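You operate a simulated robot arm through the tools that you are given. There is no shell and no other tool. Be economical: measure what you need, move in short steps, check, and stop when the job is done.

The job below is to be done with a simulated two-armed robot. You get a single attempt, and the scene is never put back.

Task
Take the teal brush and leave it on the top of the shoe rack. Switch the black switch on. Put one of the tea boxes from the top of the breakfast bar in the orange bowl. Close the wooden lid. Put the beige bag on the top of the dresser. Close the blue crate. Open the fridge door, take the juice carton and leave it on the top over the pine drawer and shut the door again. The instructions may be taken in any order. What stands upright is to be set down upright.

Only the result counts: the job must be done as asked and must still hold three seconds after the hand-in. Knocking over, shifting, dropping, spilling or breaking anything else fails it. Lids that push on must go on centred and level and be pressed home; caps that screw on are set level and turned clockwise until they are tight.

Robot
Two 7-joint arms with two-finger parallel grippers on one trunk, on a base that drives. Base frame: it is fixed to the floor where the robot stands at the start and does not move with it; the origin is under the middle of the robot, x ahead of it, y to its left, z up. Readings come in m, degrees, newtons and seconds.
The left shoulder is at the start at [0.05, 0.165, 1.105], the right one opposite. Places, roughly: top of the shoe rack [0.5, 0, 0.8]; black switch [-0.8, -1, 0.3]; wooden lid [-1.3, -1.2, 1]; top of the dresser [-1.3, 1.8, 0.9]; blue crate [-2.2, -1.2, 0.2]; fridge door [-4.5, -1.2, 0.4]; top over the pine drawer [-3.6, 1.7, 0.9]; tea box [-1.25, -1, 1]; orange bowl [-1.5, -0.5, 0.75]; beige bag [-1.25, -1.25, 0.5]; juice carton [-4.5, -1, 0.25]. Payload 3.91 kg a hand.
The TCP of each hand is the grasp point between the finger pads, 0.03 m short of the fingertips. In the tool frame z runs along the fingers and y along their closing line. Largest opening 0.11 m; finger width 0.02, thickness 0.01; the body of the gripper, 0.048 by 0.112 m, starts 0.055 m behind the TCP.
Orientation is told as [roll, pitch, yaw] about the base's x, y, z axes, in that order, counted from this pose: with the fingers straight down and closing along the base's y, the tool's x points along the base's -x, its y along +y and its z along -z.

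Tools
- The arms move only by the tool drive_tool. It takes "left_rows", "right_rows" or both (then of equal length, played together; a hand with none holds still); each is a list of rows, each an object of numbers (a shift or turn left out is 0, a gripper value left out holds the last): "x", "y", "z": the shift along the base's x, y, z in units of 150 mm (1.0 is 150 mm); "wx", "wy", "wz": the turn, a rotation vector about the base's x, y, z in units of 45 degrees (1.0 is 45 degrees); "hand": the closure, from 0 (fully open) to 1 (shut). In form: [{"x": .., "y": .., "z": .., "wx": .., "wy": .., "wz": .., "hand": ..}, ...]. A call has 1 to 20 rows; each row is the pose to reach, as a shift and turn from the pose commanded when the call began. A call with a number of a shift or a turn outside -1 to 1 is refused whole. Rows are played at 5 a second. More than 0.05 m and 8.6 degrees between two rows, or a gripper value outside its range, and nothing of the call is played. Where a pose cannot be reached the arm comes as near as it can. A force on the tool above 40 N (or 10 N above the force at the start of the call, whichever is more), or a blocked arm, ends the call early, and 0.2 s more pass. The fingers move at their own pace (about 0.045 m/s each) and stop on an object; they squeeze with about 23 N. The grip force told is the motor's: it shows also when the fingers shut on nothing. Time passes only in rows, and 0.2 s behind the last, so rows that repeat a pose let the fingers close. The reply holds the time, the measured pose of the TCP, the force on the tool along the base axes, the opening and the grip force, in the units named above and with some noise, and new pictures: "views" is both (left out), scene, wrist or none (wrist: the cameras of the hands that moved).
- Cameras (640 x 400 px; columns grow to the right, rows downward): "scene" is now at [0.1172, -0.012, 1.265]; the picture's right is [-0.08, -1.00, 0.00], its down [-0.63, 0.05, -0.77] and it looks along [0.77, -0.06, -0.63] (base axes); focal length 274 px, centre (320, 200). "left" rides on the left gripper at [0.072, -0.017, -0.103] in its tool frame; the picture's right is [0.23, 0.97, 0.00], its down [-0.76, 0.18, -0.62] and it looks along [-0.61, 0.14, 0.78] (tool axes); focal length 222 px, centre (320, 200). "right" rides on the right gripper at [0.072, 0.017, -0.103] in its tool frame; the picture's right is [-0.23, 0.97, 0.00], its down [-0.76, -0.18, -0.62] and it looks along [-0.61, -0.14, 0.78] (tool axes); focal length 222 px, centre (320, 200). There is no depth. A picture from a camera that has moved, and an enlarged one, comes with that camera's place and axes in the base frame and with its lens. The place of the scene camera against the robot may be out by one fixed shift of up to 0.012 m in any direction.
- lift_body(by): slides the trunk up (or, below 0, down) by that many m; the arms and the scene camera ride with it, the base frame stays. It gives what a move gives, with no picture.
- drive_base(legs): drives the robot by 1 to 6 legs, each [ahead, left, turn to the left] in m, m and degrees, along the robot's own axes; the way and the turn of a leg run together, so that a leg with both is an arc; at most 1.5 m and 180 degrees a leg. The arms and the cameras ride along, it lands a little off, and it stops where it bumps. It gives what a move gives, and a new picture of the scene camera.
- head_to(pan, tilt): turns the head with the scene camera to pan (to the left, within 80 degrees either way) and tilt (down, from -29 to 69), counted from straight ahead of the robot. It gives what a move gives, and a new picture of the scene camera.
- enlarge(camera, box): a new picture of the part [left, top, right, bottom] of that camera's present view, enlarged. No time passes.
- job_done(): hands the job in; it is judged then, once.

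Work in short steps. Places have to be worked out from the pictures, the camera data and where the tool is seen: move nearer, look again, correct. Check each grasp and each placing, and mend what went wrong. You have 196 turns and 260 pictures in all, those below and enlarged ones among them. Open the grippers and draw the arms clear of the work before you hand the job in, unless the task says otherwise; then end with one line.

The tools are called after "Call:" by a JSON object that holds its "op" and its "data". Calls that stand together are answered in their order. drive_tool: Moves the arms, as the interface text tells. Its arguments: {"type":"object","properties":{"left_rows":{"type":"array","items":{"type":"object","properties":{"x":{"type":"number"},"y":{"type":"number"},"z":{"type":"number"},"wx":{"type":"number"},"wy":{"type":"number"},"wz":{"type":"number"},"hand":{"type":"number"}}}},"right_rows":{"type":"array","items":{"type":"object","properties":{"x":{"type":"number"},"y":{"type":"number"},"z":{"type":"number"},"wx":{"type":"number"},"wy":{"type":"number"},"wz":{"type":"number"},"hand":{"type":"number"}}}},"views":{"type":"string","enum":["both","scene","wrist","none"]}},"required":[]} The other tools are called the same way: lift_body (by) slides the trunk up or down; drive_base (legs) drives the base; head_to (pan, tilt) turns the head that bears the scene camera; enlarge (camera, box) takes an enlarged picture of a part of a camera's view; job_done () hands the job in.

At the start:

```text
time_s: 0.0
left_eef_pos: [0.3867, 0.1554, 1.055]
left_tool_rot: [0.1, 0.0, -0.1]
left_force: [-0.4, -0.6, 0.1]
left_grip_width: 0.1101
left_grasp_force: 0.1
right_eef_pos: [0.4876, -0.2037, 1.0574]
right_tool_rot: [0.0, -0.1, 0.0]
right_force: [0.2, 0.3, -0.2]
right_grip_width: 0.1102
right_grasp_force: 0.0
trunk travel left (down, up): [-0.325, 0.178]
robot x, y, heading: [-0.0016, 0.0004, 0.3]
head pan, tilt: [-4.3, 39.4]
```

scene: 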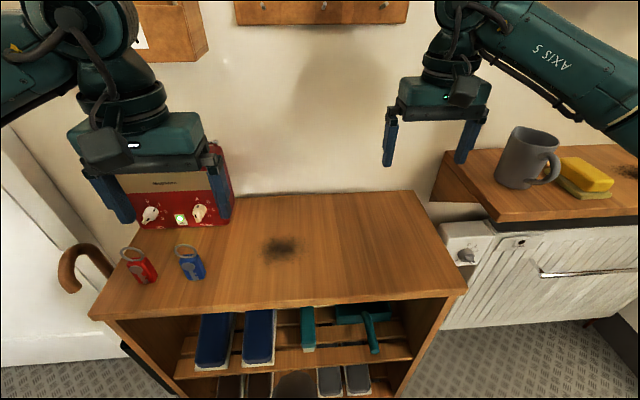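
right: 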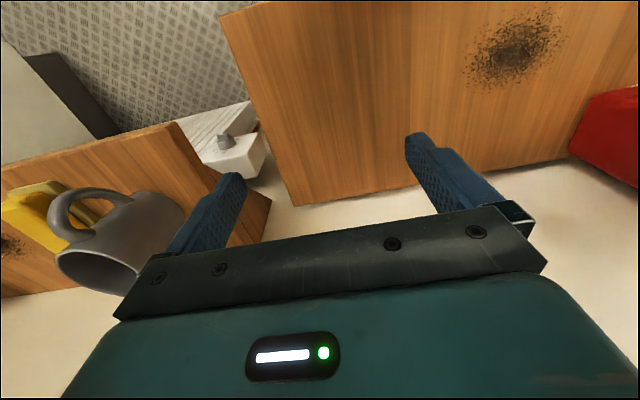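
left: 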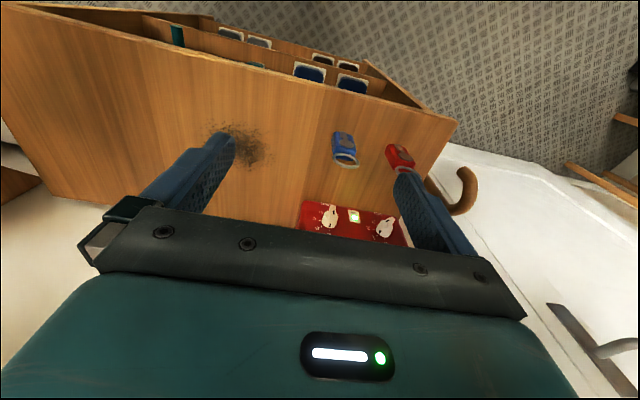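

The shoe rack stands ahead, and a teal item lies on its upper inside shelf. I look closer at it.

Call:
{"op": "enlarge", "data": {"camera": "scene", "box": [160, 280, 480, 400]}}

Call:
{"op": "head_to", "data": {"pan": 0, "tilt": 60}}

```text
2.00 times, centred on (320, 340) of scene
camera zoom: at [0.1172, -0.012, 1.265], right [-0.08, -1.0, 0.0], down [-0.63, 0.05, -0.77], along [0.77, -0.06, -0.63], focal length 548 px, centre (320, -80)
```

zoom: 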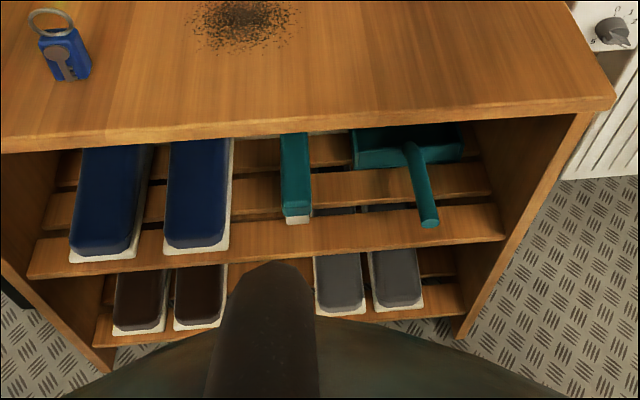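

```text
time_s: 0.8
left_eef_pos: [0.3859, 0.1558, 1.0548]
left_tool_rot: [-0.1, 0.0, -0.1]
left_force: [0.4, -0.4, 1.3]
left_grip_width: 0.11
left_grasp_force: 0.2
right_eef_pos: [0.4872, -0.2036, 1.0572]
right_tool_rot: [0.1, 0.0, 0.0]
right_force: [0.5, 0.6, -0.8]
right_grip_width: 0.1098
right_grasp_force: 0.0
trunk travel left (down, up): [-0.325, 0.178]
robot x, y, heading: [0.0031, 0.0006, 0.2]
head pan, tilt: [0.0, 60.0]
camera scene: at [0.0987, -0.0055, 1.2374], right [0.0, -1.0, 0.0], down [-0.87, 0.0, -0.5], along [0.5, 0.0, -0.87], focal length 274 px, centre (320, 200)
```

scene: 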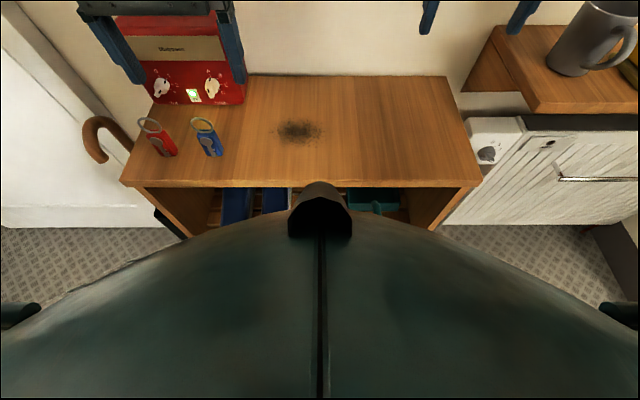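

Two teal things lie on the upper shelf (narrow block and T-shape). I back off and lower the trunk for a straighter look into the rack.

Call:
{"op": "drive_base", "data": {"legs": [[-0.5, 0, 0]]}}

Call:
{"op": "lift_body", "data": {"by": -0.3}}

Call:
{"op": "head_to", "data": {"pan": 0, "tilt": 28}}

Call:
{"op": "enlarge", "data": {"camera": "scene", "box": [220, 180, 420, 305]}}

```text
time_s: 3.8
left_eef_pos: [-0.1127, 0.1556, 1.0545]
left_tool_rot: [0.1, -0.1, 0.2]
left_force: [-0.9, 0.3, 0.4]
left_grip_width: 0.1104
left_grasp_force: 0.1
right_eef_pos: [-0.0123, -0.204, 1.0582]
right_tool_rot: [0.1, -0.1, 0.2]
right_force: [-1.5, -0.2, 0.4]
right_grip_width: 0.1098
right_grasp_force: 0.1
trunk travel left (down, up): [-0.325, 0.178]
robot x, y, heading: [-0.4986, -0.0001, 0.1]
head pan, tilt: [0.0, 60.0]
camera scene: at [-0.4, -0.0057, 1.2374], right [0.0, -1.0, 0.0], down [-0.87, 0.0, -0.5], along [0.5, 0.0, -0.87], focal length 274 px, centre (320, 200)
```

scene: 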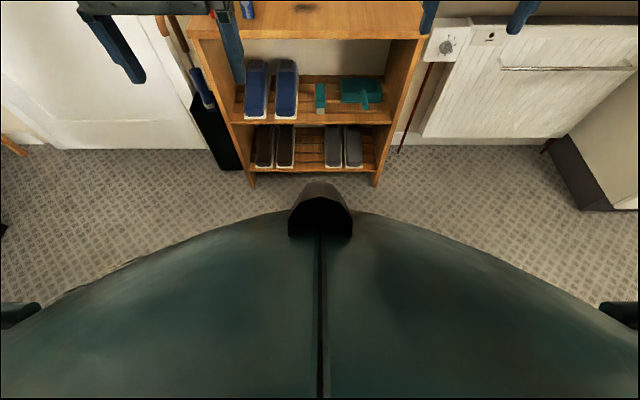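

```text
time_s: 6.8
left_eef_pos: [-0.1121, 0.1558, 0.7551]
left_tool_rot: [0.0, -0.1, 0.2]
left_force: [-0.3, 0.7, -0.3]
left_grip_width: 0.1099
left_grasp_force: 0.1
right_eef_pos: [-0.0106, -0.2032, 0.7562]
right_tool_rot: [0.0, -0.1, 0.2]
right_force: [0.0, 0.9, 0.0]
right_grip_width: 0.11
right_grasp_force: 0.1
trunk travel left (down, up): [-0.025, 0.478]
robot x, y, heading: [-0.496, -0.005, 0.2]
head pan, tilt: [0.0, 60.0]
```

```text
time_s: 7.8
left_eef_pos: [-0.1126, 0.156, 0.755]
left_tool_rot: [0.1, 0.1, 0.1]
left_force: [0.1, 0.2, 0.2]
left_grip_width: 0.1099
left_grasp_force: 0.1
right_eef_pos: [-0.0111, -0.2046, 0.756]
right_tool_rot: [0.1, 0.0, 0.1]
right_force: [-0.2, 0.7, 0.4]
right_grip_width: 0.1099
right_grasp_force: 0.2
trunk travel left (down, up): [-0.025, 0.478]
robot x, y, heading: [-0.4986, 0.0008, 0.1]
head pan, tilt: [0.0, 28.0]
camera scene: at [-0.3751, -0.0057, 0.9825], right [0.0, -1.0, 0.0], down [-0.47, 0.0, -0.88], along [0.88, 0.0, -0.47], focal length 274 px, centre (320, 200)
```

scene: 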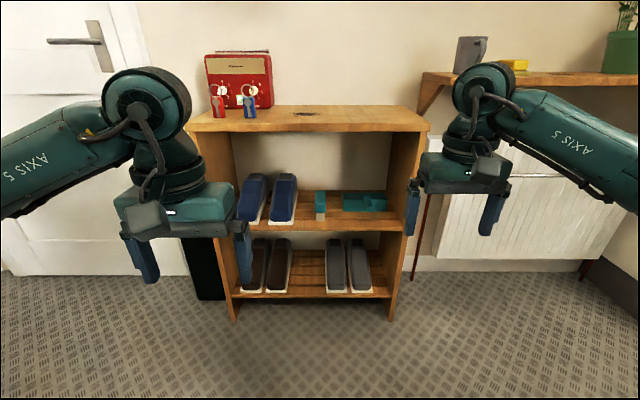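

```text
3.20 times, centred on (320, 242) of scene
camera zoom: at [-0.3751, -0.0057, 0.9825], right [0.0, -1.0, 0.0], down [-0.47, 0.0, -0.88], along [0.88, 0.0, -0.47], focal length 877 px, centre (320, 64)
```

zoom: 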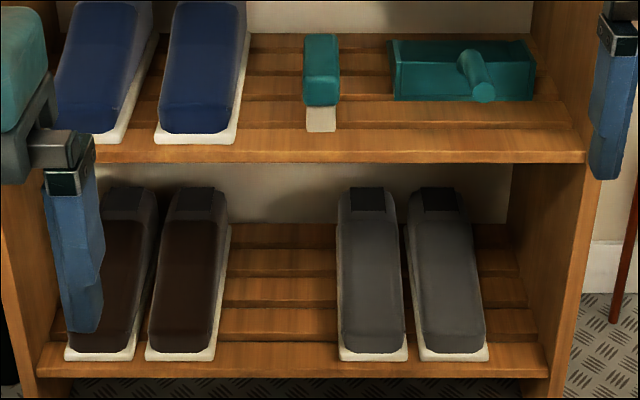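

The narrow block with beige bristles is the brush (the other is a dustpan), at about (0.47, -0.005, 0.52). I tilt the right hand 45° forward, narrow it and bring it to height.

Call:
{"op": "drive_tool", "data": {"right_rows": [{"wy": -0.17, "y": 0.17, "z": -0.17, "hand": 0.36}, {"wy": -0.34, "y": 0.34, "z": -0.34}, {"wy": -0.51, "y": 0.51, "z": -0.51}, {"wy": -0.68, "y": 0.68, "z": -0.68}, {"wy": -0.85, "y": 0.85, "z": -0.85}, {"wy": -1, "y": 1, "z": -1}], "views": "none"}}

Call:
{"op": "drive_tool", "data": {"right_rows": [{"wy": -0.1, "y": 0.16, "z": -0.25}, {"wy": -0.2, "y": 0.3, "z": -0.5}], "views": "scene"}}

```text
time_s: 9.2
left_eef_pos: [-0.1117, 0.1555, 0.7555]
left_tool_rot: [-0.1, 0.0, 0.1]
left_force: [0.5, 1.0, -0.1]
left_grip_width: 0.11
left_grasp_force: 0.1
right_eef_pos: [-0.0109, -0.0523, 0.6078]
right_tool_rot: [0.1, -45.1, 0.0]
right_force: [-0.8, 0.0, -0.2]
right_grip_width: 0.0702
right_grasp_force: 0.0
trunk travel left (down, up): [-0.025, 0.478]
robot x, y, heading: [-0.4943, 0.0003, -0.1]
head pan, tilt: [0.0, 28.0]
```

```text
time_s: 9.8
left_eef_pos: [-0.113, 0.1554, 0.7535]
left_tool_rot: [0.0, 0.0, 0.1]
left_force: [-0.3, 0.7, 0.0]
left_grip_width: 0.1099
left_grasp_force: 0.0
right_eef_pos: [-0.0072, -0.0067, 0.5324]
right_tool_rot: [0.0, -54.1, 0.1]
right_force: [-1.0, -0.3, 0.5]
right_grip_width: 0.0707
right_grasp_force: 0.1
trunk travel left (down, up): [-0.025, 0.478]
robot x, y, heading: [-0.4979, -0.0017, 0.1]
head pan, tilt: [0.0, 28.0]
camera scene: at [-0.3751, -0.0057, 0.9827], right [0.0, -1.0, 0.0], down [-0.47, 0.0, -0.88], along [0.88, 0.0, -0.47], focal length 274 px, centre (320, 200)
```

scene: 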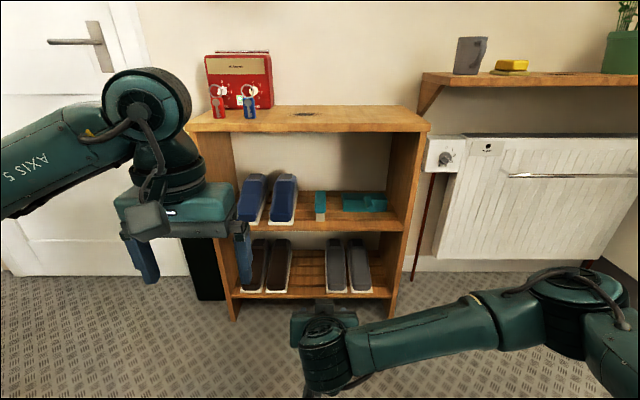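

Hand is aligned at y≈-0.007. I drive ahead 0.33 m so that the fingertips are just before the rack.

Call:
{"op": "drive_base", "data": {"legs": [[0.33, 0, 0]]}}

Call:
{"op": "drive_tool", "data": {"right_rows": [{"x": 0.0}], "views": "wrist"}}

```text
time_s: 11.9
left_eef_pos: [0.2182, 0.1583, 0.7545]
left_tool_rot: [0.0, -0.1, 0.4]
left_force: [-1.0, -0.1, -0.5]
left_grip_width: 0.11
left_grasp_force: 0.1
right_eef_pos: [0.322, -0.0044, 0.532]
right_tool_rot: [0.0, -54.0, 0.3]
right_force: [0.5, 0.1, 0.5]
right_grip_width: 0.0704
right_grasp_force: 0.0
trunk travel left (down, up): [-0.025, 0.478]
robot x, y, heading: [-0.1681, 0.0009, 0.1]
head pan, tilt: [0.0, 28.0]
camera scene: at [-0.0443, -0.0043, 0.9826], right [0.0, -1.0, 0.0], down [-0.47, 0.0, -0.88], along [0.88, 0.0, -0.47], focal length 274 px, centre (320, 200)
```

scene: 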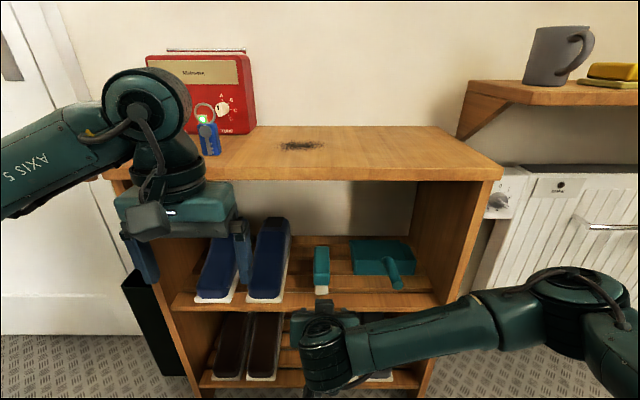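

```text
time_s: 12.3
left_eef_pos: [0.2171, 0.1583, 0.7545]
left_tool_rot: [0.1, 0.0, 0.3]
left_force: [-0.2, -0.2, 0.0]
left_grip_width: 0.1103
left_grasp_force: 0.0
right_eef_pos: [0.3219, -0.0044, 0.533]
right_tool_rot: [-0.2, -54.0, 0.3]
right_force: [0.2, 0.4, -0.1]
right_grip_width: 0.0704
right_grasp_force: 0.0
trunk travel left (down, up): [-0.025, 0.478]
robot x, y, heading: [-0.1688, 0.0019, 0.5]
head pan, tilt: [0.0, 28.0]
camera right: at [0.1944, 0.0122, 0.5338], right [0.13, 0.97, 0.18], down [-0.06, -0.18, 0.98], along [0.99, -0.14, 0.03], focal length 222 px, centre (320, 200)
```

right: 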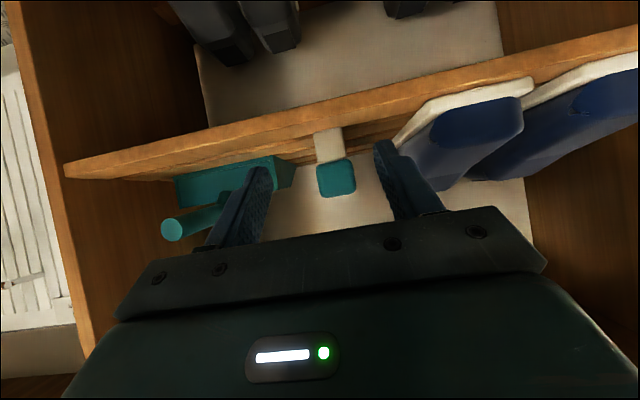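

The brush front face is at about (0.42, 0.0, 0.522) and the fingers straddle it. I advance and close.

Call:
{"op": "drive_tool", "data": {"right_rows": [{"x": 0.2, "y": 0.03, "z": -0.06}, {"x": 0.45, "y": 0.03, "z": -0.06}, {"x": 0.7, "y": 0.03, "z": -0.06}, {"x": 0.97, "y": 0.03, "z": -0.06}, {"x": 0.97, "y": 0.03, "z": -0.06, "hand": 1}, {"x": 0.97, "y": 0.03, "z": -0.06, "hand": 1}, {"x": 0.97, "y": 0.03, "z": -0.06, "hand": 1}], "views": "both"}}

```text
time_s: 13.9
left_eef_pos: [0.2179, 0.1578, 0.755]
left_tool_rot: [0.1, 0.0, 0.3]
left_force: [-1.0, -1.0, -0.1]
left_grip_width: 0.1099
left_grasp_force: 0.0
right_eef_pos: [0.4685, 0.0031, 0.5256]
right_tool_rot: [-0.1, -54.0, 0.3]
right_force: [0.5, -0.1, 0.6]
right_grip_width: 0.0397
right_grasp_force: 22.7
trunk travel left (down, up): [-0.025, 0.478]
robot x, y, heading: [-0.1679, 0.0005, 0.3]
head pan, tilt: [0.0, 28.0]
camera scene: at [-0.0442, -0.0043, 0.9826], right [0.0, -1.0, 0.0], down [-0.47, 0.0, -0.88], along [0.88, 0.0, -0.47], focal length 274 px, centre (320, 200)
camera right: at [0.3407, 0.0191, 0.5268], right [0.13, 0.97, 0.18], down [-0.06, -0.18, 0.98], along [0.99, -0.14, 0.03], focal length 222 px, centre (320, 200)
```

scene: 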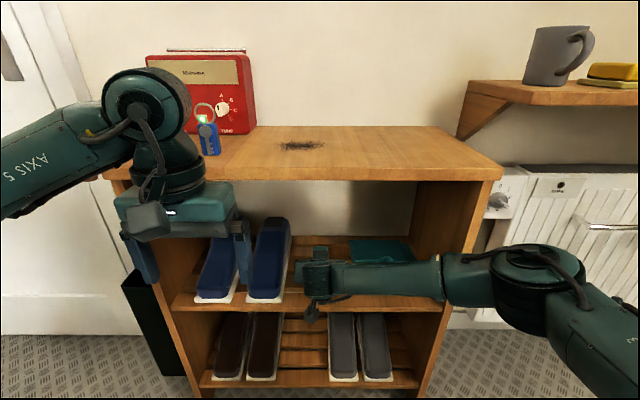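
right: 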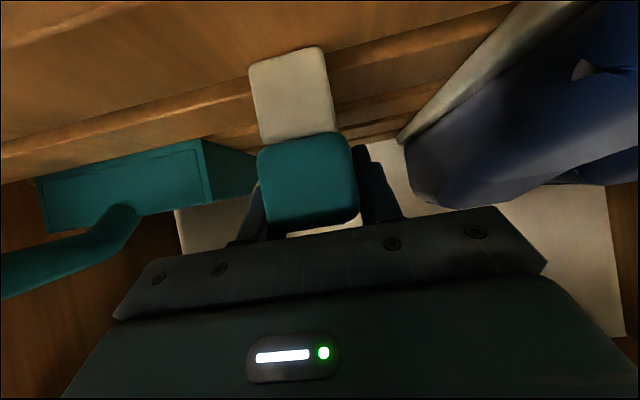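

Gripped (0.0397 m). I lift a little and draw it out, then drive back.

Call:
{"op": "drive_tool", "data": {"right_rows": [{"z": 0.1}, {"z": 0.27}, {"x": -0.25, "z": 0.27}, {"x": -0.5, "z": 0.27}, {"x": -0.75, "z": 0.27}, {"x": -1, "z": 0.27}], "views": "none"}}

Call:
{"op": "drive_base", "data": {"legs": [[-0.25, 0, 0]]}}

Call:
{"op": "lift_body", "data": {"by": 0.38}}

```text
time_s: 15.3
left_eef_pos: [0.2197, 0.1585, 0.7548]
left_tool_rot: [0.0, 0.0, 0.2]
left_force: [-0.3, -0.4, 0.3]
left_grip_width: 0.1097
left_grasp_force: 0.1
right_eef_pos: [0.3169, 0.0003, 0.565]
right_tool_rot: [-0.1, -54.0, 0.2]
right_force: [-0.2, 0.1, -0.1]
right_grip_width: 0.039
right_grasp_force: 22.8
trunk travel left (down, up): [-0.025, 0.478]
robot x, y, heading: [-0.1666, 0.0016, 0.5]
head pan, tilt: [0.0, 28.0]
```

```text
time_s: 17.1
left_eef_pos: [-0.0293, 0.156, 0.7541]
left_tool_rot: [0.1, 0.0, 0.1]
left_force: [0.3, -0.4, 0.5]
left_grip_width: 0.1101
left_grasp_force: 0.1
right_eef_pos: [0.0692, -0.0009, 0.5646]
right_tool_rot: [-0.1, -54.0, 0.2]
right_force: [0.3, 0.2, -0.4]
right_grip_width: 0.0388
right_grasp_force: 22.9
trunk travel left (down, up): [-0.025, 0.478]
robot x, y, heading: [-0.416, 0.0024, -0.2]
head pan, tilt: [0.0, 28.0]
camera scene: at [-0.2913, -0.0054, 0.9826], right [0.0, -1.0, 0.0], down [-0.47, 0.0, -0.88], along [0.88, 0.0, -0.47], focal length 274 px, centre (320, 200)
```

scene: 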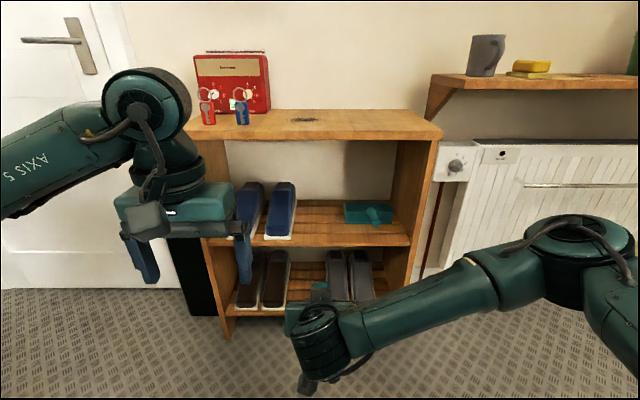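

```text
time_s: 20.8
left_eef_pos: [-0.0277, 0.1566, 1.1333]
left_tool_rot: [0.0, 0.0, 0.0]
left_force: [0.0, -0.1, -0.5]
left_grip_width: 0.11
left_grasp_force: 0.0
right_eef_pos: [0.0699, 0.0007, 0.9461]
right_tool_rot: [-0.1, -54.0, 0.2]
right_force: [-0.1, -0.1, -1.7]
right_grip_width: 0.0394
right_grasp_force: 23.5
trunk travel left (down, up): [-0.405, 0.098]
robot x, y, heading: [-0.4146, 0.0013, -0.1]
head pan, tilt: [0.0, 28.0]
```

Brush is held clear at 0.946. Drive forward so that it is above the rack top, then shift a little right.

Call:
{"op": "drive_base", "data": {"legs": [[0.41, 0, 0]]}}

Call:
{"op": "drive_tool", "data": {"right_rows": [{"y": -0.15, "z": -0.15}, {"y": -0.3, "z": -0.33}], "views": "both"}}

```text
time_s: 23.4
left_eef_pos: [0.3889, 0.157, 1.1338]
left_tool_rot: [0.0, 0.0, 0.1]
left_force: [0.0, 0.0, 0.3]
left_grip_width: 0.11
left_grasp_force: 0.0
right_eef_pos: [0.4878, 0.0003, 0.9452]
right_tool_rot: [-0.1, -54.0, 0.1]
right_force: [-0.3, 0.6, -2.4]
right_grip_width: 0.039
right_grasp_force: 23.0
trunk travel left (down, up): [-0.405, 0.098]
robot x, y, heading: [-0.0, 0.0017, 0.1]
head pan, tilt: [0.0, 28.0]
camera scene: at [0.1272, -0.0046, 1.3625], right [0.0, -1.0, 0.0], down [-0.47, 0.0, -0.88], along [0.88, 0.0, -0.47], focal length 274 px, centre (320, 200)
```

scene: 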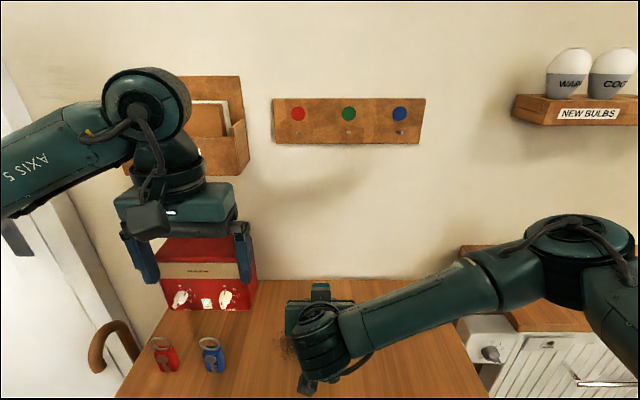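

```text
time_s: 24.0
left_eef_pos: [0.3864, 0.1586, 1.1374]
left_tool_rot: [-0.1, -0.1, 0.1]
left_force: [-0.3, -0.5, 1.0]
left_grip_width: 0.1101
left_grasp_force: 0.0
right_eef_pos: [0.4882, -0.0375, 0.9075]
right_tool_rot: [1.2, -55.2, -0.5]
right_force: [4.2, 10.3, 24.6]
right_grip_width: 0.0395
right_grasp_force: 21.5
trunk travel left (down, up): [-0.405, 0.098]
robot x, y, heading: [0.0024, -0.0032, 0.4]
head pan, tilt: [0.0, 28.0]
camera scene: at [0.1227, -0.0024, 1.3641], right [0.0, -1.0, 0.0], down [-0.47, 0.0, -0.88], along [0.88, 0.0, -0.47], focal length 274 px, centre (320, 200)
camera right: at [0.3603, -0.0217, 0.9058], right [0.12, 0.97, 0.2], down [-0.08, -0.19, 0.98], along [0.99, -0.13, 0.05], focal length 222 px, centre (320, 200)
```

scene: 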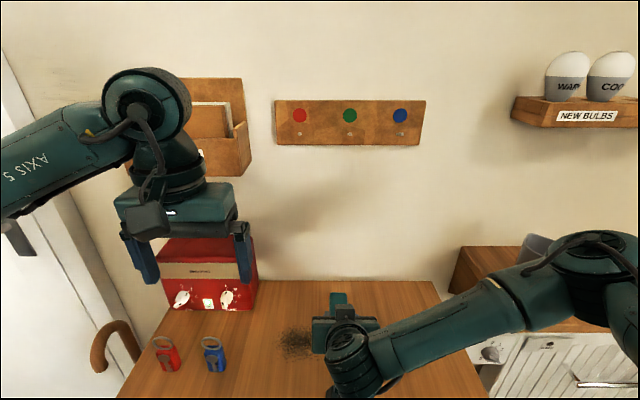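
right: 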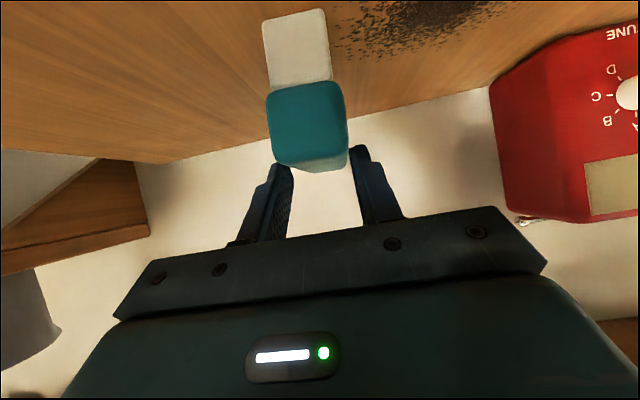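

Something blocks with 25 N upward although the brush should still be above the top; the elbow over the right sill with the mug may be touching. I back up and look there.

Call:
{"op": "drive_tool", "data": {"right_rows": [{"y": 0.15, "z": 0.15}, {"y": 0.3, "z": 0.4}], "views": "none"}}

Call:
{"op": "head_to", "data": {"pan": -45, "tilt": 35}}

```text
time_s: 24.6
left_eef_pos: [0.3892, 0.1576, 1.134]
left_tool_rot: [0.0, 0.0, 0.0]
left_force: [-0.6, 0.5, 0.2]
left_grip_width: 0.1099
left_grasp_force: 0.1
right_eef_pos: [0.4873, -0.0012, 0.9546]
right_tool_rot: [-0.4, -53.9, 0.2]
right_force: [-0.3, 1.2, -0.6]
right_grip_width: 0.0392
right_grasp_force: 23.3
trunk travel left (down, up): [-0.405, 0.098]
robot x, y, heading: [0.0034, -0.0009, 0.3]
head pan, tilt: [0.0, 28.0]
```

```text
time_s: 25.7
left_eef_pos: [0.3889, 0.1576, 1.1352]
left_tool_rot: [-0.1, 0.0, 0.1]
left_force: [-0.4, -0.1, -0.7]
left_grip_width: 0.1099
left_grasp_force: 0.1
right_eef_pos: [0.4867, 0.0001, 0.9564]
right_tool_rot: [-0.1, -54.0, 0.1]
right_force: [0.3, 0.8, -2.0]
right_grip_width: 0.0393
right_grasp_force: 23.2
trunk travel left (down, up): [-0.405, 0.098]
robot x, y, heading: [0.0031, 0.001, 0.3]
head pan, tilt: [-45.0, 35.0]
camera scene: at [0.098, -0.0669, 1.3517], right [-0.71, -0.71, 0.0], down [-0.41, 0.4, -0.82], along [0.58, -0.58, -0.57], focal length 274 px, centre (320, 200)
```

scene: 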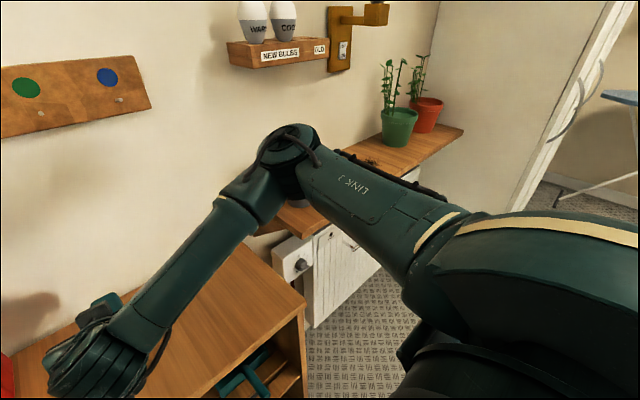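

The elbow is right above the mug. I back off 0.35 m and look whether the mug still stands as before.

Call:
{"op": "drive_base", "data": {"legs": [[-0.4, 0, 0]]}}

Call:
{"op": "enlarge", "data": {"camera": "right", "box": [0, 0, 640, 400]}}

```text
time_s: 28.2
left_eef_pos: [-0.007, 0.1549, 1.135]
left_tool_rot: [-0.1, -0.1, -0.3]
left_force: [1.0, -0.2, 1.3]
left_grip_width: 0.1098
left_grasp_force: 0.2
right_eef_pos: [0.0909, -0.0015, 0.9562]
right_tool_rot: [-0.2, -53.9, -0.3]
right_force: [0.2, -0.7, -2.2]
right_grip_width: 0.0393
right_grasp_force: 23.4
trunk travel left (down, up): [-0.405, 0.098]
robot x, y, heading: [-0.3918, 0.0019, -0.4]
head pan, tilt: [-45.0, 35.0]
camera scene: at [-0.2989, -0.0669, 1.3517], right [-0.71, -0.7, 0.0], down [-0.4, 0.41, -0.82], along [0.58, -0.58, -0.57], focal length 274 px, centre (320, 200)
```

scene: 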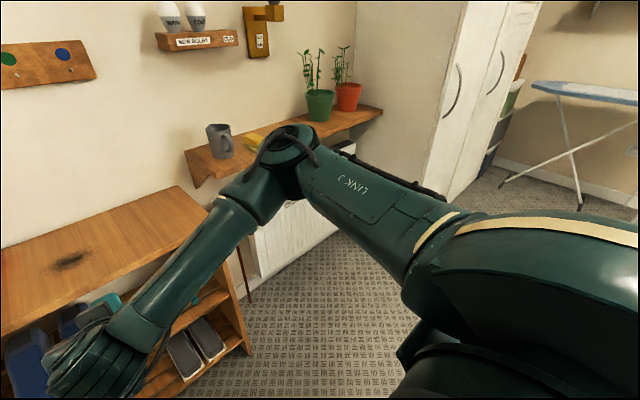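

```text
1.00 times, centred on (320, 200) of right
camera zoom: at [-0.0359, 0.0159, 0.9579], right [0.14, 0.97, 0.18], down [-0.06, -0.18, 0.98], along [0.99, -0.15, 0.03], focal length 222 px, centre (320, 200)
```

zoom: 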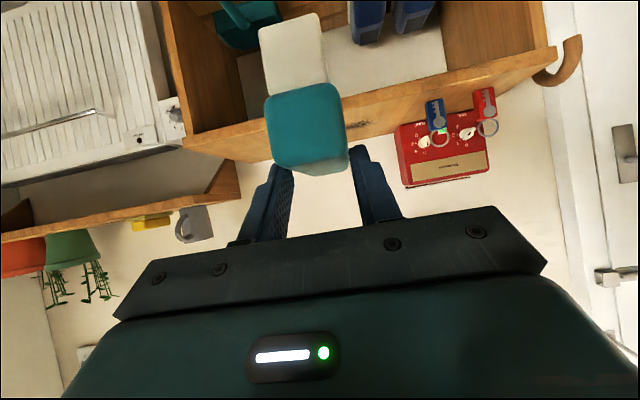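

The mug stands. Computation suggests the brush itself (it has slipped lower in the grip) touched the rack top. I look closer at how the brush sits in the fingers.

Call:
{"op": "enlarge", "data": {"camera": "right", "box": [220, 0, 420, 220]}}

Call:
{"op": "head_to", "data": {"pan": 0, "tilt": 45}}

Call:
{"op": "enlarge", "data": {"camera": "scene", "box": [220, 100, 420, 300]}}

```text
1.82 times, centred on (320, 110) of right
camera zoom: at [-0.0359, 0.0159, 0.9579], right [0.14, 0.97, 0.18], down [-0.06, -0.18, 0.98], along [0.99, -0.15, 0.03], focal length 404 px, centre (320, 364)
```

zoom: 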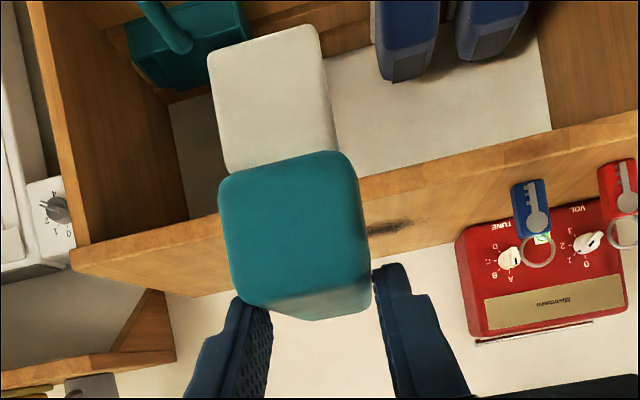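

```text
time_s: 29.3
left_eef_pos: [-0.0047, 0.1545, 1.1345]
left_tool_rot: [0.0, 0.0, -0.2]
left_force: [0.4, 0.0, -0.1]
left_grip_width: 0.1099
left_grasp_force: 0.0
right_eef_pos: [0.0923, -0.0013, 0.9566]
right_tool_rot: [-0.1, -54.0, -0.3]
right_force: [-0.2, -0.6, -0.5]
right_grip_width: 0.0392
right_grasp_force: 22.8
trunk travel left (down, up): [-0.405, 0.098]
robot x, y, heading: [-0.3949, 0.005, -0.0]
head pan, tilt: [0.0, 45.0]
camera scene: at [-0.279, -0.0048, 1.3368], right [-0.01, -1.0, 0.0], down [-0.71, 0.0, -0.71], along [0.71, 0.0, -0.71], focal length 274 px, centre (320, 200)
```

scene: 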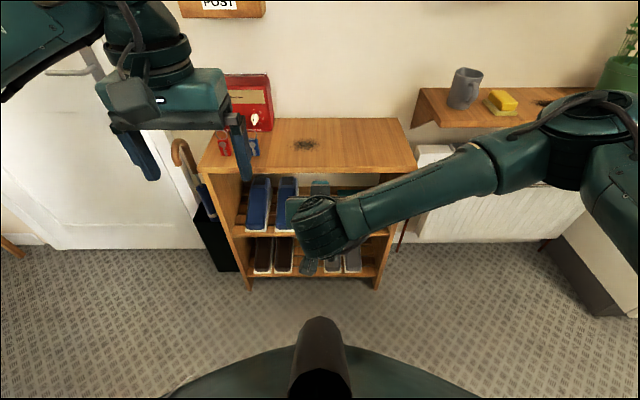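

```text
2.00 times, centred on (320, 200) of scene
camera zoom: at [-0.279, -0.0048, 1.3368], right [-0.01, -1.0, 0.0], down [-0.71, 0.0, -0.71], along [0.71, 0.0, -0.71], focal length 548 px, centre (320, 200)
```

zoom: 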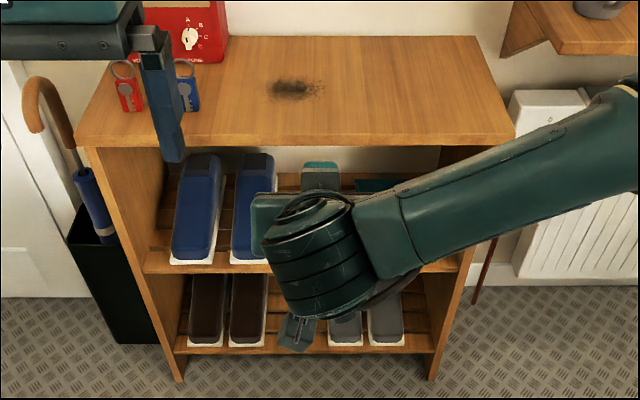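

The brush is still level, just lower in the grip, and stable. I drive ahead again and lower it straight down onto the top.

Call:
{"op": "drive_base", "data": {"legs": [[0.38, 0, 0]]}}

Call:
{"op": "drive_tool", "data": {"right_rows": [{"z": -0.08}, {"z": -0.16}, {"z": -0.22}, {"z": -0.25}, {"z": -0.28}], "views": "wrist"}}

```text
time_s: 31.7
left_eef_pos: [0.3753, 0.151, 1.1348]
left_tool_rot: [0.0, 0.0, -0.5]
left_force: [0.5, -0.9, 0.9]
left_grip_width: 0.1099
left_grasp_force: 0.1
right_eef_pos: [0.4717, -0.0073, 0.9576]
right_tool_rot: [-0.1, -53.8, -0.6]
right_force: [0.4, 0.4, -1.1]
right_grip_width: 0.0394
right_grasp_force: 23.2
trunk travel left (down, up): [-0.405, 0.098]
robot x, y, heading: [-0.0128, -0.0002, -0.5]
head pan, tilt: [0.0, 45.0]
camera scene: at [0.1015, -0.008, 1.3368], right [-0.01, -1.0, 0.0], down [-0.71, 0.01, -0.71], along [0.71, -0.01, -0.71], focal length 274 px, centre (320, 200)
```

scene: 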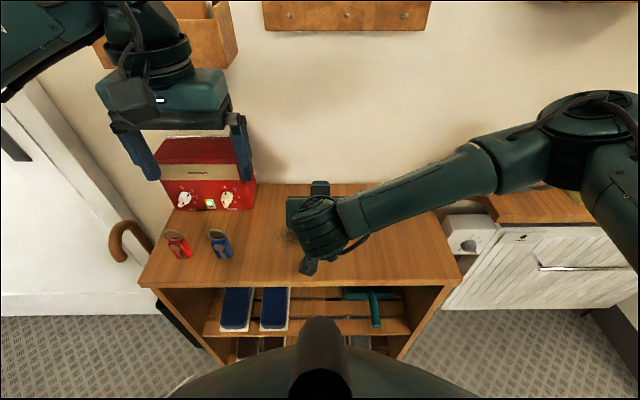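

```text
time_s: 32.9
left_eef_pos: [0.3765, 0.1508, 1.1352]
left_tool_rot: [0.1, 0.0, -0.6]
left_force: [0.3, 0.4, -1.2]
left_grip_width: 0.1104
left_grasp_force: 0.0
right_eef_pos: [0.4731, -0.0063, 0.9136]
right_tool_rot: [-0.1, -54.0, -0.5]
right_force: [0.2, 0.2, -2.2]
right_grip_width: 0.0394
right_grasp_force: 22.8
trunk travel left (down, up): [-0.405, 0.098]
robot x, y, heading: [-0.0131, 0.0001, -0.5]
head pan, tilt: [0.0, 45.0]
camera right: at [0.3446, 0.0118, 0.9144], right [0.14, 0.97, 0.18], down [-0.06, -0.18, 0.98], along [0.99, -0.15, 0.03], focal length 222 px, centre (320, 200)
```

right: 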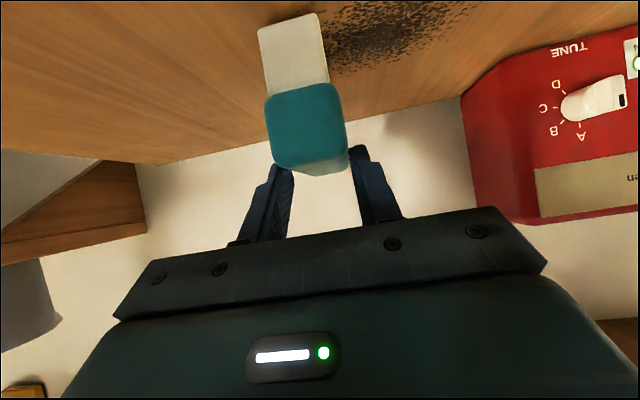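

No contact yet at 0.9136; lower slowly.

Call:
{"op": "drive_tool", "data": {"right_rows": [{"z": -0.03}, {"z": -0.06}, {"z": -0.08}], "views": "none"}}

```text
time_s: 33.7
left_eef_pos: [0.3753, 0.1493, 1.1355]
left_tool_rot: [0.0, -0.2, -0.6]
left_force: [0.4, 0.0, 0.5]
left_grip_width: 0.1097
left_grasp_force: 0.0
right_eef_pos: [0.4712, -0.0066, 0.9056]
right_tool_rot: [-0.1, -54.4, -0.6]
right_force: [-3.4, -3.2, 15.4]
right_grip_width: 0.0394
right_grasp_force: 23.4
trunk travel left (down, up): [-0.405, 0.098]
robot x, y, heading: [-0.0128, 0.0002, -0.6]
head pan, tilt: [0.0, 45.0]
```

Contact (15 N). I relieve it slightly, open gently, and view.

Call:
{"op": "drive_tool", "data": {"right_rows": [{"z": 0.02}, {"z": 0.02, "hand": 0.58}, {"z": 0.02, "hand": 0.4}, {"z": 0.02, "hand": 0.4}], "views": "wrist"}}

```text
time_s: 34.7
left_eef_pos: [0.376, 0.15, 1.135]
left_tool_rot: [0.0, 0.0, -0.5]
left_force: [0.3, -0.6, 0.1]
left_grip_width: 0.11
left_grasp_force: 0.0
right_eef_pos: [0.4709, -0.0072, 0.9054]
right_tool_rot: [-0.1, -54.0, -0.6]
right_force: [0.4, -0.6, 0.1]
right_grip_width: 0.0659
right_grasp_force: 0.0
trunk travel left (down, up): [-0.405, 0.098]
robot x, y, heading: [-0.0132, -0.0048, -0.6]
head pan, tilt: [0.0, 45.0]
camera right: at [0.344, 0.0119, 0.9067], right [0.14, 0.97, 0.18], down [-0.06, -0.18, 0.98], along [0.99, -0.15, 0.03], focal length 222 px, centre (320, 200)
```

right: 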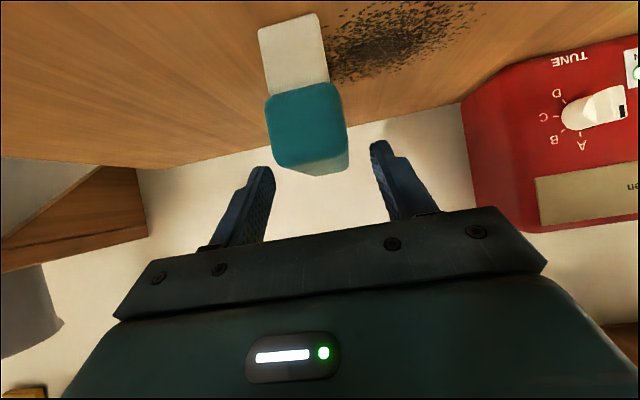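

The brush rests upright on the top. I retreat up and back and check.

Call:
{"op": "drive_tool", "data": {"right_rows": [{"x": -0.22, "z": 0.16}, {"x": -0.44, "z": 0.32}, {"x": -0.7, "z": 0.5, "hand": 0}], "views": "none"}}

Call:
{"op": "drive_base", "data": {"legs": [[-0.4, 0, 0]]}}

Call:
{"op": "enlarge", "data": {"camera": "scene", "box": [160, 50, 480, 250]}}

```text
time_s: 35.5
left_eef_pos: [0.375, 0.1509, 1.1352]
left_tool_rot: [-0.1, -0.1, -0.5]
left_force: [0.1, 0.3, -1.5]
left_grip_width: 0.1099
left_grasp_force: 0.0
right_eef_pos: [0.3634, -0.0049, 0.9812]
right_tool_rot: [-0.2, -54.0, -0.5]
right_force: [-0.7, 0.0, 0.3]
right_grip_width: 0.1008
right_grasp_force: 0.1
trunk travel left (down, up): [-0.405, 0.098]
robot x, y, heading: [-0.0106, -0.0024, -0.2]
head pan, tilt: [0.0, 45.0]
```

```text
time_s: 38.0
left_eef_pos: [-0.0254, 0.1553, 1.1347]
left_tool_rot: [0.0, -0.1, -0.4]
left_force: [0.2, 0.4, -0.4]
left_grip_width: 0.1102
left_grasp_force: 0.0
right_eef_pos: [-0.0368, -0.0007, 0.9815]
right_tool_rot: [-0.1, -54.0, -0.5]
right_force: [-0.1, -0.7, 0.6]
right_grip_width: 0.1099
right_grasp_force: 0.0
trunk travel left (down, up): [-0.405, 0.098]
robot x, y, heading: [-0.4122, 0.0027, -0.5]
head pan, tilt: [0.0, 45.0]
camera scene: at [-0.2999, -0.0045, 1.3369], right [-0.01, -1.0, 0.0], down [-0.71, 0.0, -0.71], along [0.71, 0.0, -0.71], focal length 274 px, centre (320, 200)
```

scene: 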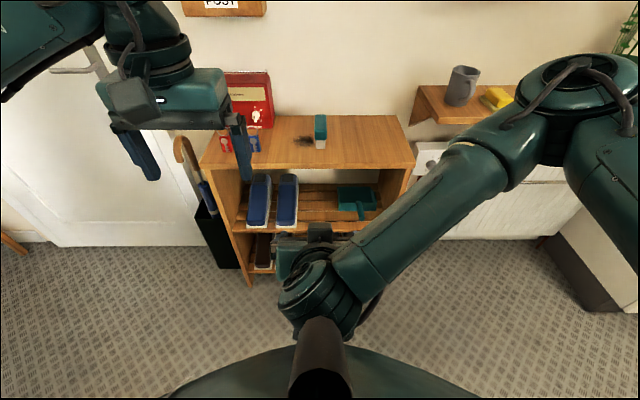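

```text
2.00 times, centred on (320, 150) of scene
camera zoom: at [-0.2999, -0.0045, 1.3369], right [-0.01, -1.0, 0.0], down [-0.71, 0.0, -0.71], along [0.71, 0.0, -0.71], focal length 548 px, centre (320, 300)
```

zoom: 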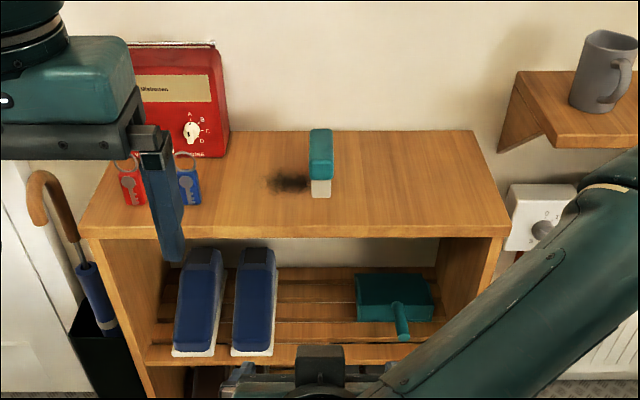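

Brush placed fine. Next I turn right to face the -y side where the switch, tea boxes, lid and bag are.

Call:
{"op": "drive_base", "data": {"legs": [[-0.1, 0, 0], [0, 0, -90]]}}

Call:
{"op": "head_to", "data": {"pan": 0, "tilt": 20}}

Call:
{"op": "head_to", "data": {"pan": -50, "tilt": 20}}

```text
time_s: 42.9
left_eef_pos: [-0.3498, -0.3805, 1.1342]
left_tool_rot: [-0.1, 0.0, -88.8]
left_force: [-0.7, 0.9, 0.3]
left_grip_width: 0.1099
left_grasp_force: 0.1
right_eef_pos: [-0.5062, -0.3751, 0.9818]
right_tool_rot: [-0.1, -54.0, -88.9]
right_force: [-0.5, 0.4, -0.7]
right_grip_width: 0.11
right_grasp_force: 0.1
trunk travel left (down, up): [-0.405, 0.098]
robot x, y, heading: [-0.5111, 0.0026, -88.9]
head pan, tilt: [0.0, 45.0]
camera scene: at [-0.5084, -0.1136, 1.3368], right [-1.0, -0.02, 0.0], down [-0.02, 0.71, -0.71], along [0.02, -0.71, -0.71], focal length 274 px, centre (320, 200)
```

scene: 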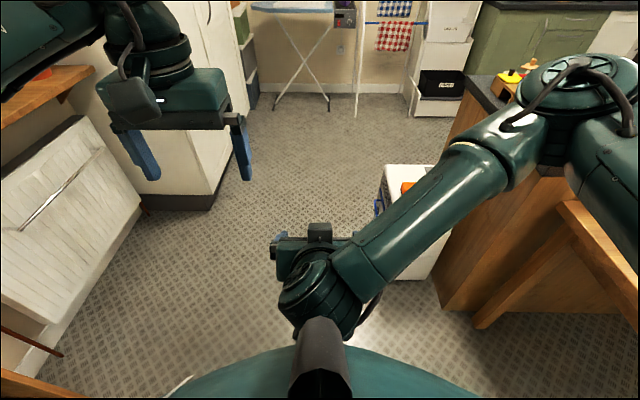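

```text
time_s: 43.8
left_eef_pos: [-0.3497, -0.3813, 1.1341]
left_tool_rot: [0.1, 0.0, -88.8]
left_force: [1.0, -0.1, -0.8]
left_grip_width: 0.1099
left_grasp_force: 0.1
right_eef_pos: [-0.5059, -0.3745, 0.9809]
right_tool_rot: [-0.1, -54.0, -88.8]
right_force: [-0.3, -0.5, -0.2]
right_grip_width: 0.11
right_grasp_force: 0.0
trunk travel left (down, up): [-0.405, 0.098]
robot x, y, heading: [-0.5139, 0.002, -88.6]
head pan, tilt: [0.0, 20.0]
camera scene: at [-0.508, -0.1254, 1.3754], right [-1.0, -0.02, 0.0], down [-0.01, 0.34, -0.94], along [0.02, -0.94, -0.34], focal length 274 px, centre (320, 200)
```

scene: 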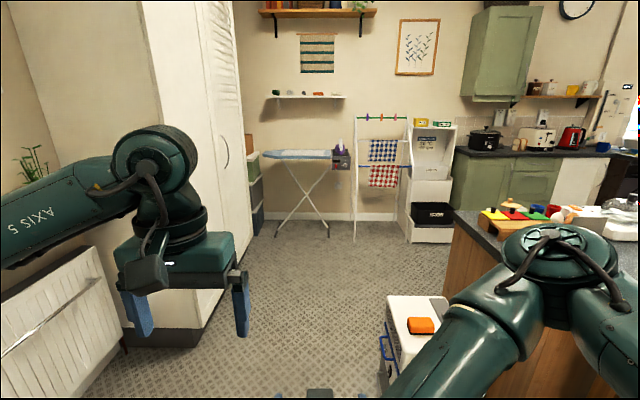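

```text
time_s: 45.0
left_eef_pos: [-0.3483, -0.3803, 1.1347]
left_tool_rot: [0.0, 0.0, -88.9]
left_force: [-0.6, 0.0, 0.2]
left_grip_width: 0.1102
left_grasp_force: 0.1
right_eef_pos: [-0.5065, -0.3736, 0.9816]
right_tool_rot: [0.0, -54.0, -88.7]
right_force: [0.0, -0.6, 0.8]
right_grip_width: 0.11
right_grasp_force: 0.1
trunk travel left (down, up): [-0.405, 0.098]
robot x, y, heading: [-0.5108, -0.0008, -88.9]
head pan, tilt: [-50.0, 20.0]
camera scene: at [-0.58, -0.0937, 1.3755], right [-0.66, 0.75, 0.0], down [0.26, 0.23, -0.94], along [-0.71, -0.62, -0.34], focal length 274 px, centre (320, 200)
```

scene: 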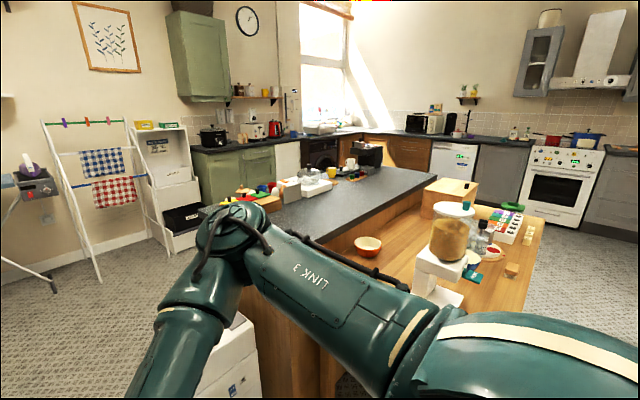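

The white box with an orange top item near (-0.85,-0.95) likely carries the black switch. I straighten the right hand and then move to view that box.

Call:
{"op": "drive_tool", "data": {"right_rows": [{"wx": 0.18, "x": -0.2, "z": 0.1}, {"wx": 0.36, "x": -0.4, "z": 0.2}, {"wx": 0.54, "x": -0.6, "z": 0.3}, {"wx": 0.72, "x": -0.8, "z": 0.4}, {"wx": 0.9, "x": -1, "z": 0.5}, {"wx": 1, "x": -1, "z": 0.6}], "views": "none"}}

Call:
{"op": "drive_tool", "data": {"right_rows": [{"wx": 0.1}, {"wx": 0.2}], "views": "none"}}

Call:
{"op": "drive_base", "data": {"legs": [[0.3, 0, 0]]}}

Call:
{"op": "head_to", "data": {"pan": -20, "tilt": 45}}

```text
time_s: 46.4
left_eef_pos: [-0.349, -0.3792, 1.1358]
left_tool_rot: [0.0, 0.0, -88.8]
left_force: [0.3, 0.9, -0.2]
left_grip_width: 0.1099
left_grasp_force: 0.1
right_eef_pos: [-0.6554, -0.3744, 1.072]
right_tool_rot: [0.8, -9.0, -89.3]
right_force: [0.5, -0.3, -0.4]
right_grip_width: 0.11
right_grasp_force: 0.1
trunk travel left (down, up): [-0.405, 0.098]
robot x, y, heading: [-0.5156, 0.0015, -88.6]
head pan, tilt: [-50.0, 20.0]
```

```text
time_s: 47.0
left_eef_pos: [-0.3493, -0.3805, 1.135]
left_tool_rot: [-0.1, 0.0, -88.8]
left_force: [0.3, 0.2, 0.1]
left_grip_width: 0.1098
left_grasp_force: 0.0
right_eef_pos: [-0.6548, -0.3757, 1.072]
right_tool_rot: [0.9, 0.1, -89.3]
right_force: [-0.1, -0.4, 0.4]
right_grip_width: 0.1098
right_grasp_force: 0.1
trunk travel left (down, up): [-0.405, 0.098]
robot x, y, heading: [-0.513, 0.0046, -88.7]
head pan, tilt: [-50.0, 20.0]
```

```text
time_s: 49.1
left_eef_pos: [-0.345, -0.6865, 1.1331]
left_tool_rot: [0.0, 0.0, -88.9]
left_force: [0.3, 1.0, -0.7]
left_grip_width: 0.1099
left_grasp_force: 0.1
right_eef_pos: [-0.6506, -0.6781, 1.0718]
right_tool_rot: [0.9, 0.0, -89.4]
right_force: [0.2, -0.4, 0.2]
right_grip_width: 0.1101
right_grasp_force: 0.0
trunk travel left (down, up): [-0.405, 0.098]
robot x, y, heading: [-0.5046, -0.3049, -88.9]
head pan, tilt: [-50.0, 20.0]
camera scene: at [-0.5743, -0.3984, 1.3754], right [-0.66, 0.75, 0.0], down [0.26, 0.23, -0.94], along [-0.71, -0.62, -0.34], focal length 274 px, centre (320, 200)
```

scene: 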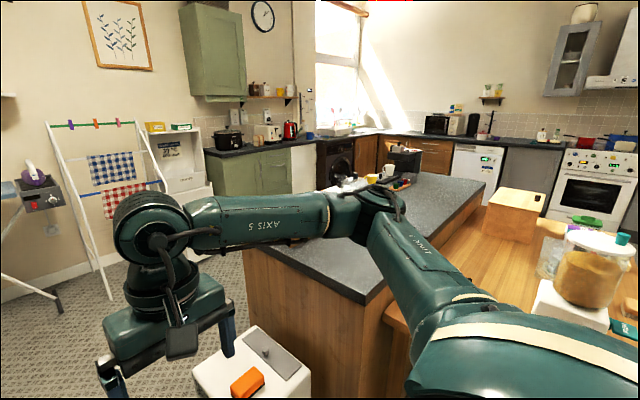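

```text
time_s: 50.0
left_eef_pos: [-0.3457, -0.6848, 1.1338]
left_tool_rot: [0.0, -0.1, -89.1]
left_force: [-0.6, -0.3, 0.2]
left_grip_width: 0.1103
left_grasp_force: 0.1
right_eef_pos: [-0.6505, -0.6786, 1.071]
right_tool_rot: [1.0, 0.0, -89.5]
right_force: [0.4, -1.2, 0.0]
right_grip_width: 0.1098
right_grasp_force: 0.1
trunk travel left (down, up): [-0.405, 0.098]
robot x, y, heading: [-0.5109, -0.3023, -89.1]
head pan, tilt: [-20.0, 45.0]
camera scene: at [-0.5306, -0.4135, 1.3369], right [-0.95, 0.33, 0.0], down [0.23, 0.67, -0.71], along [-0.23, -0.67, -0.71], focal length 274 px, centre (320, 200)
```

scene: 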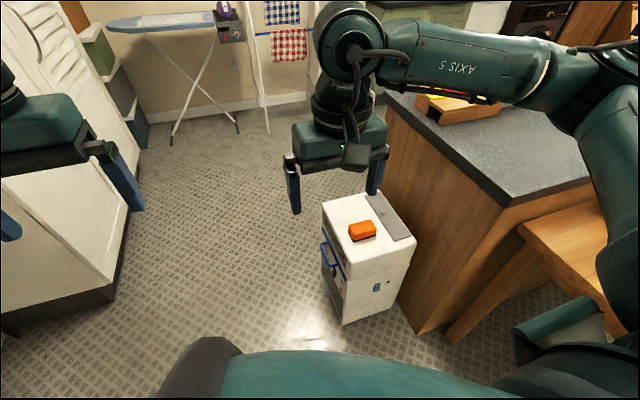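

Zoom in on the white box to find the switch.

Call:
{"op": "enlarge", "data": {"camera": "scene", "box": [300, 180, 430, 330]}}

```text
2.67 times, centred on (365, 255) of scene
camera zoom: at [-0.5306, -0.4135, 1.3369], right [-0.95, 0.33, 0.0], down [0.23, 0.67, -0.71], along [-0.23, -0.67, -0.71], focal length 731 px, centre (200, 53)
```

zoom: 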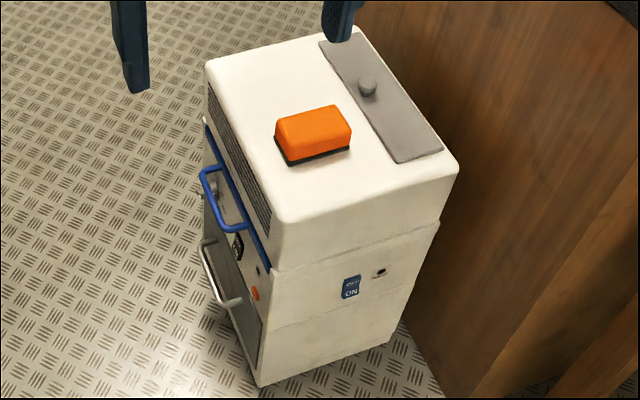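

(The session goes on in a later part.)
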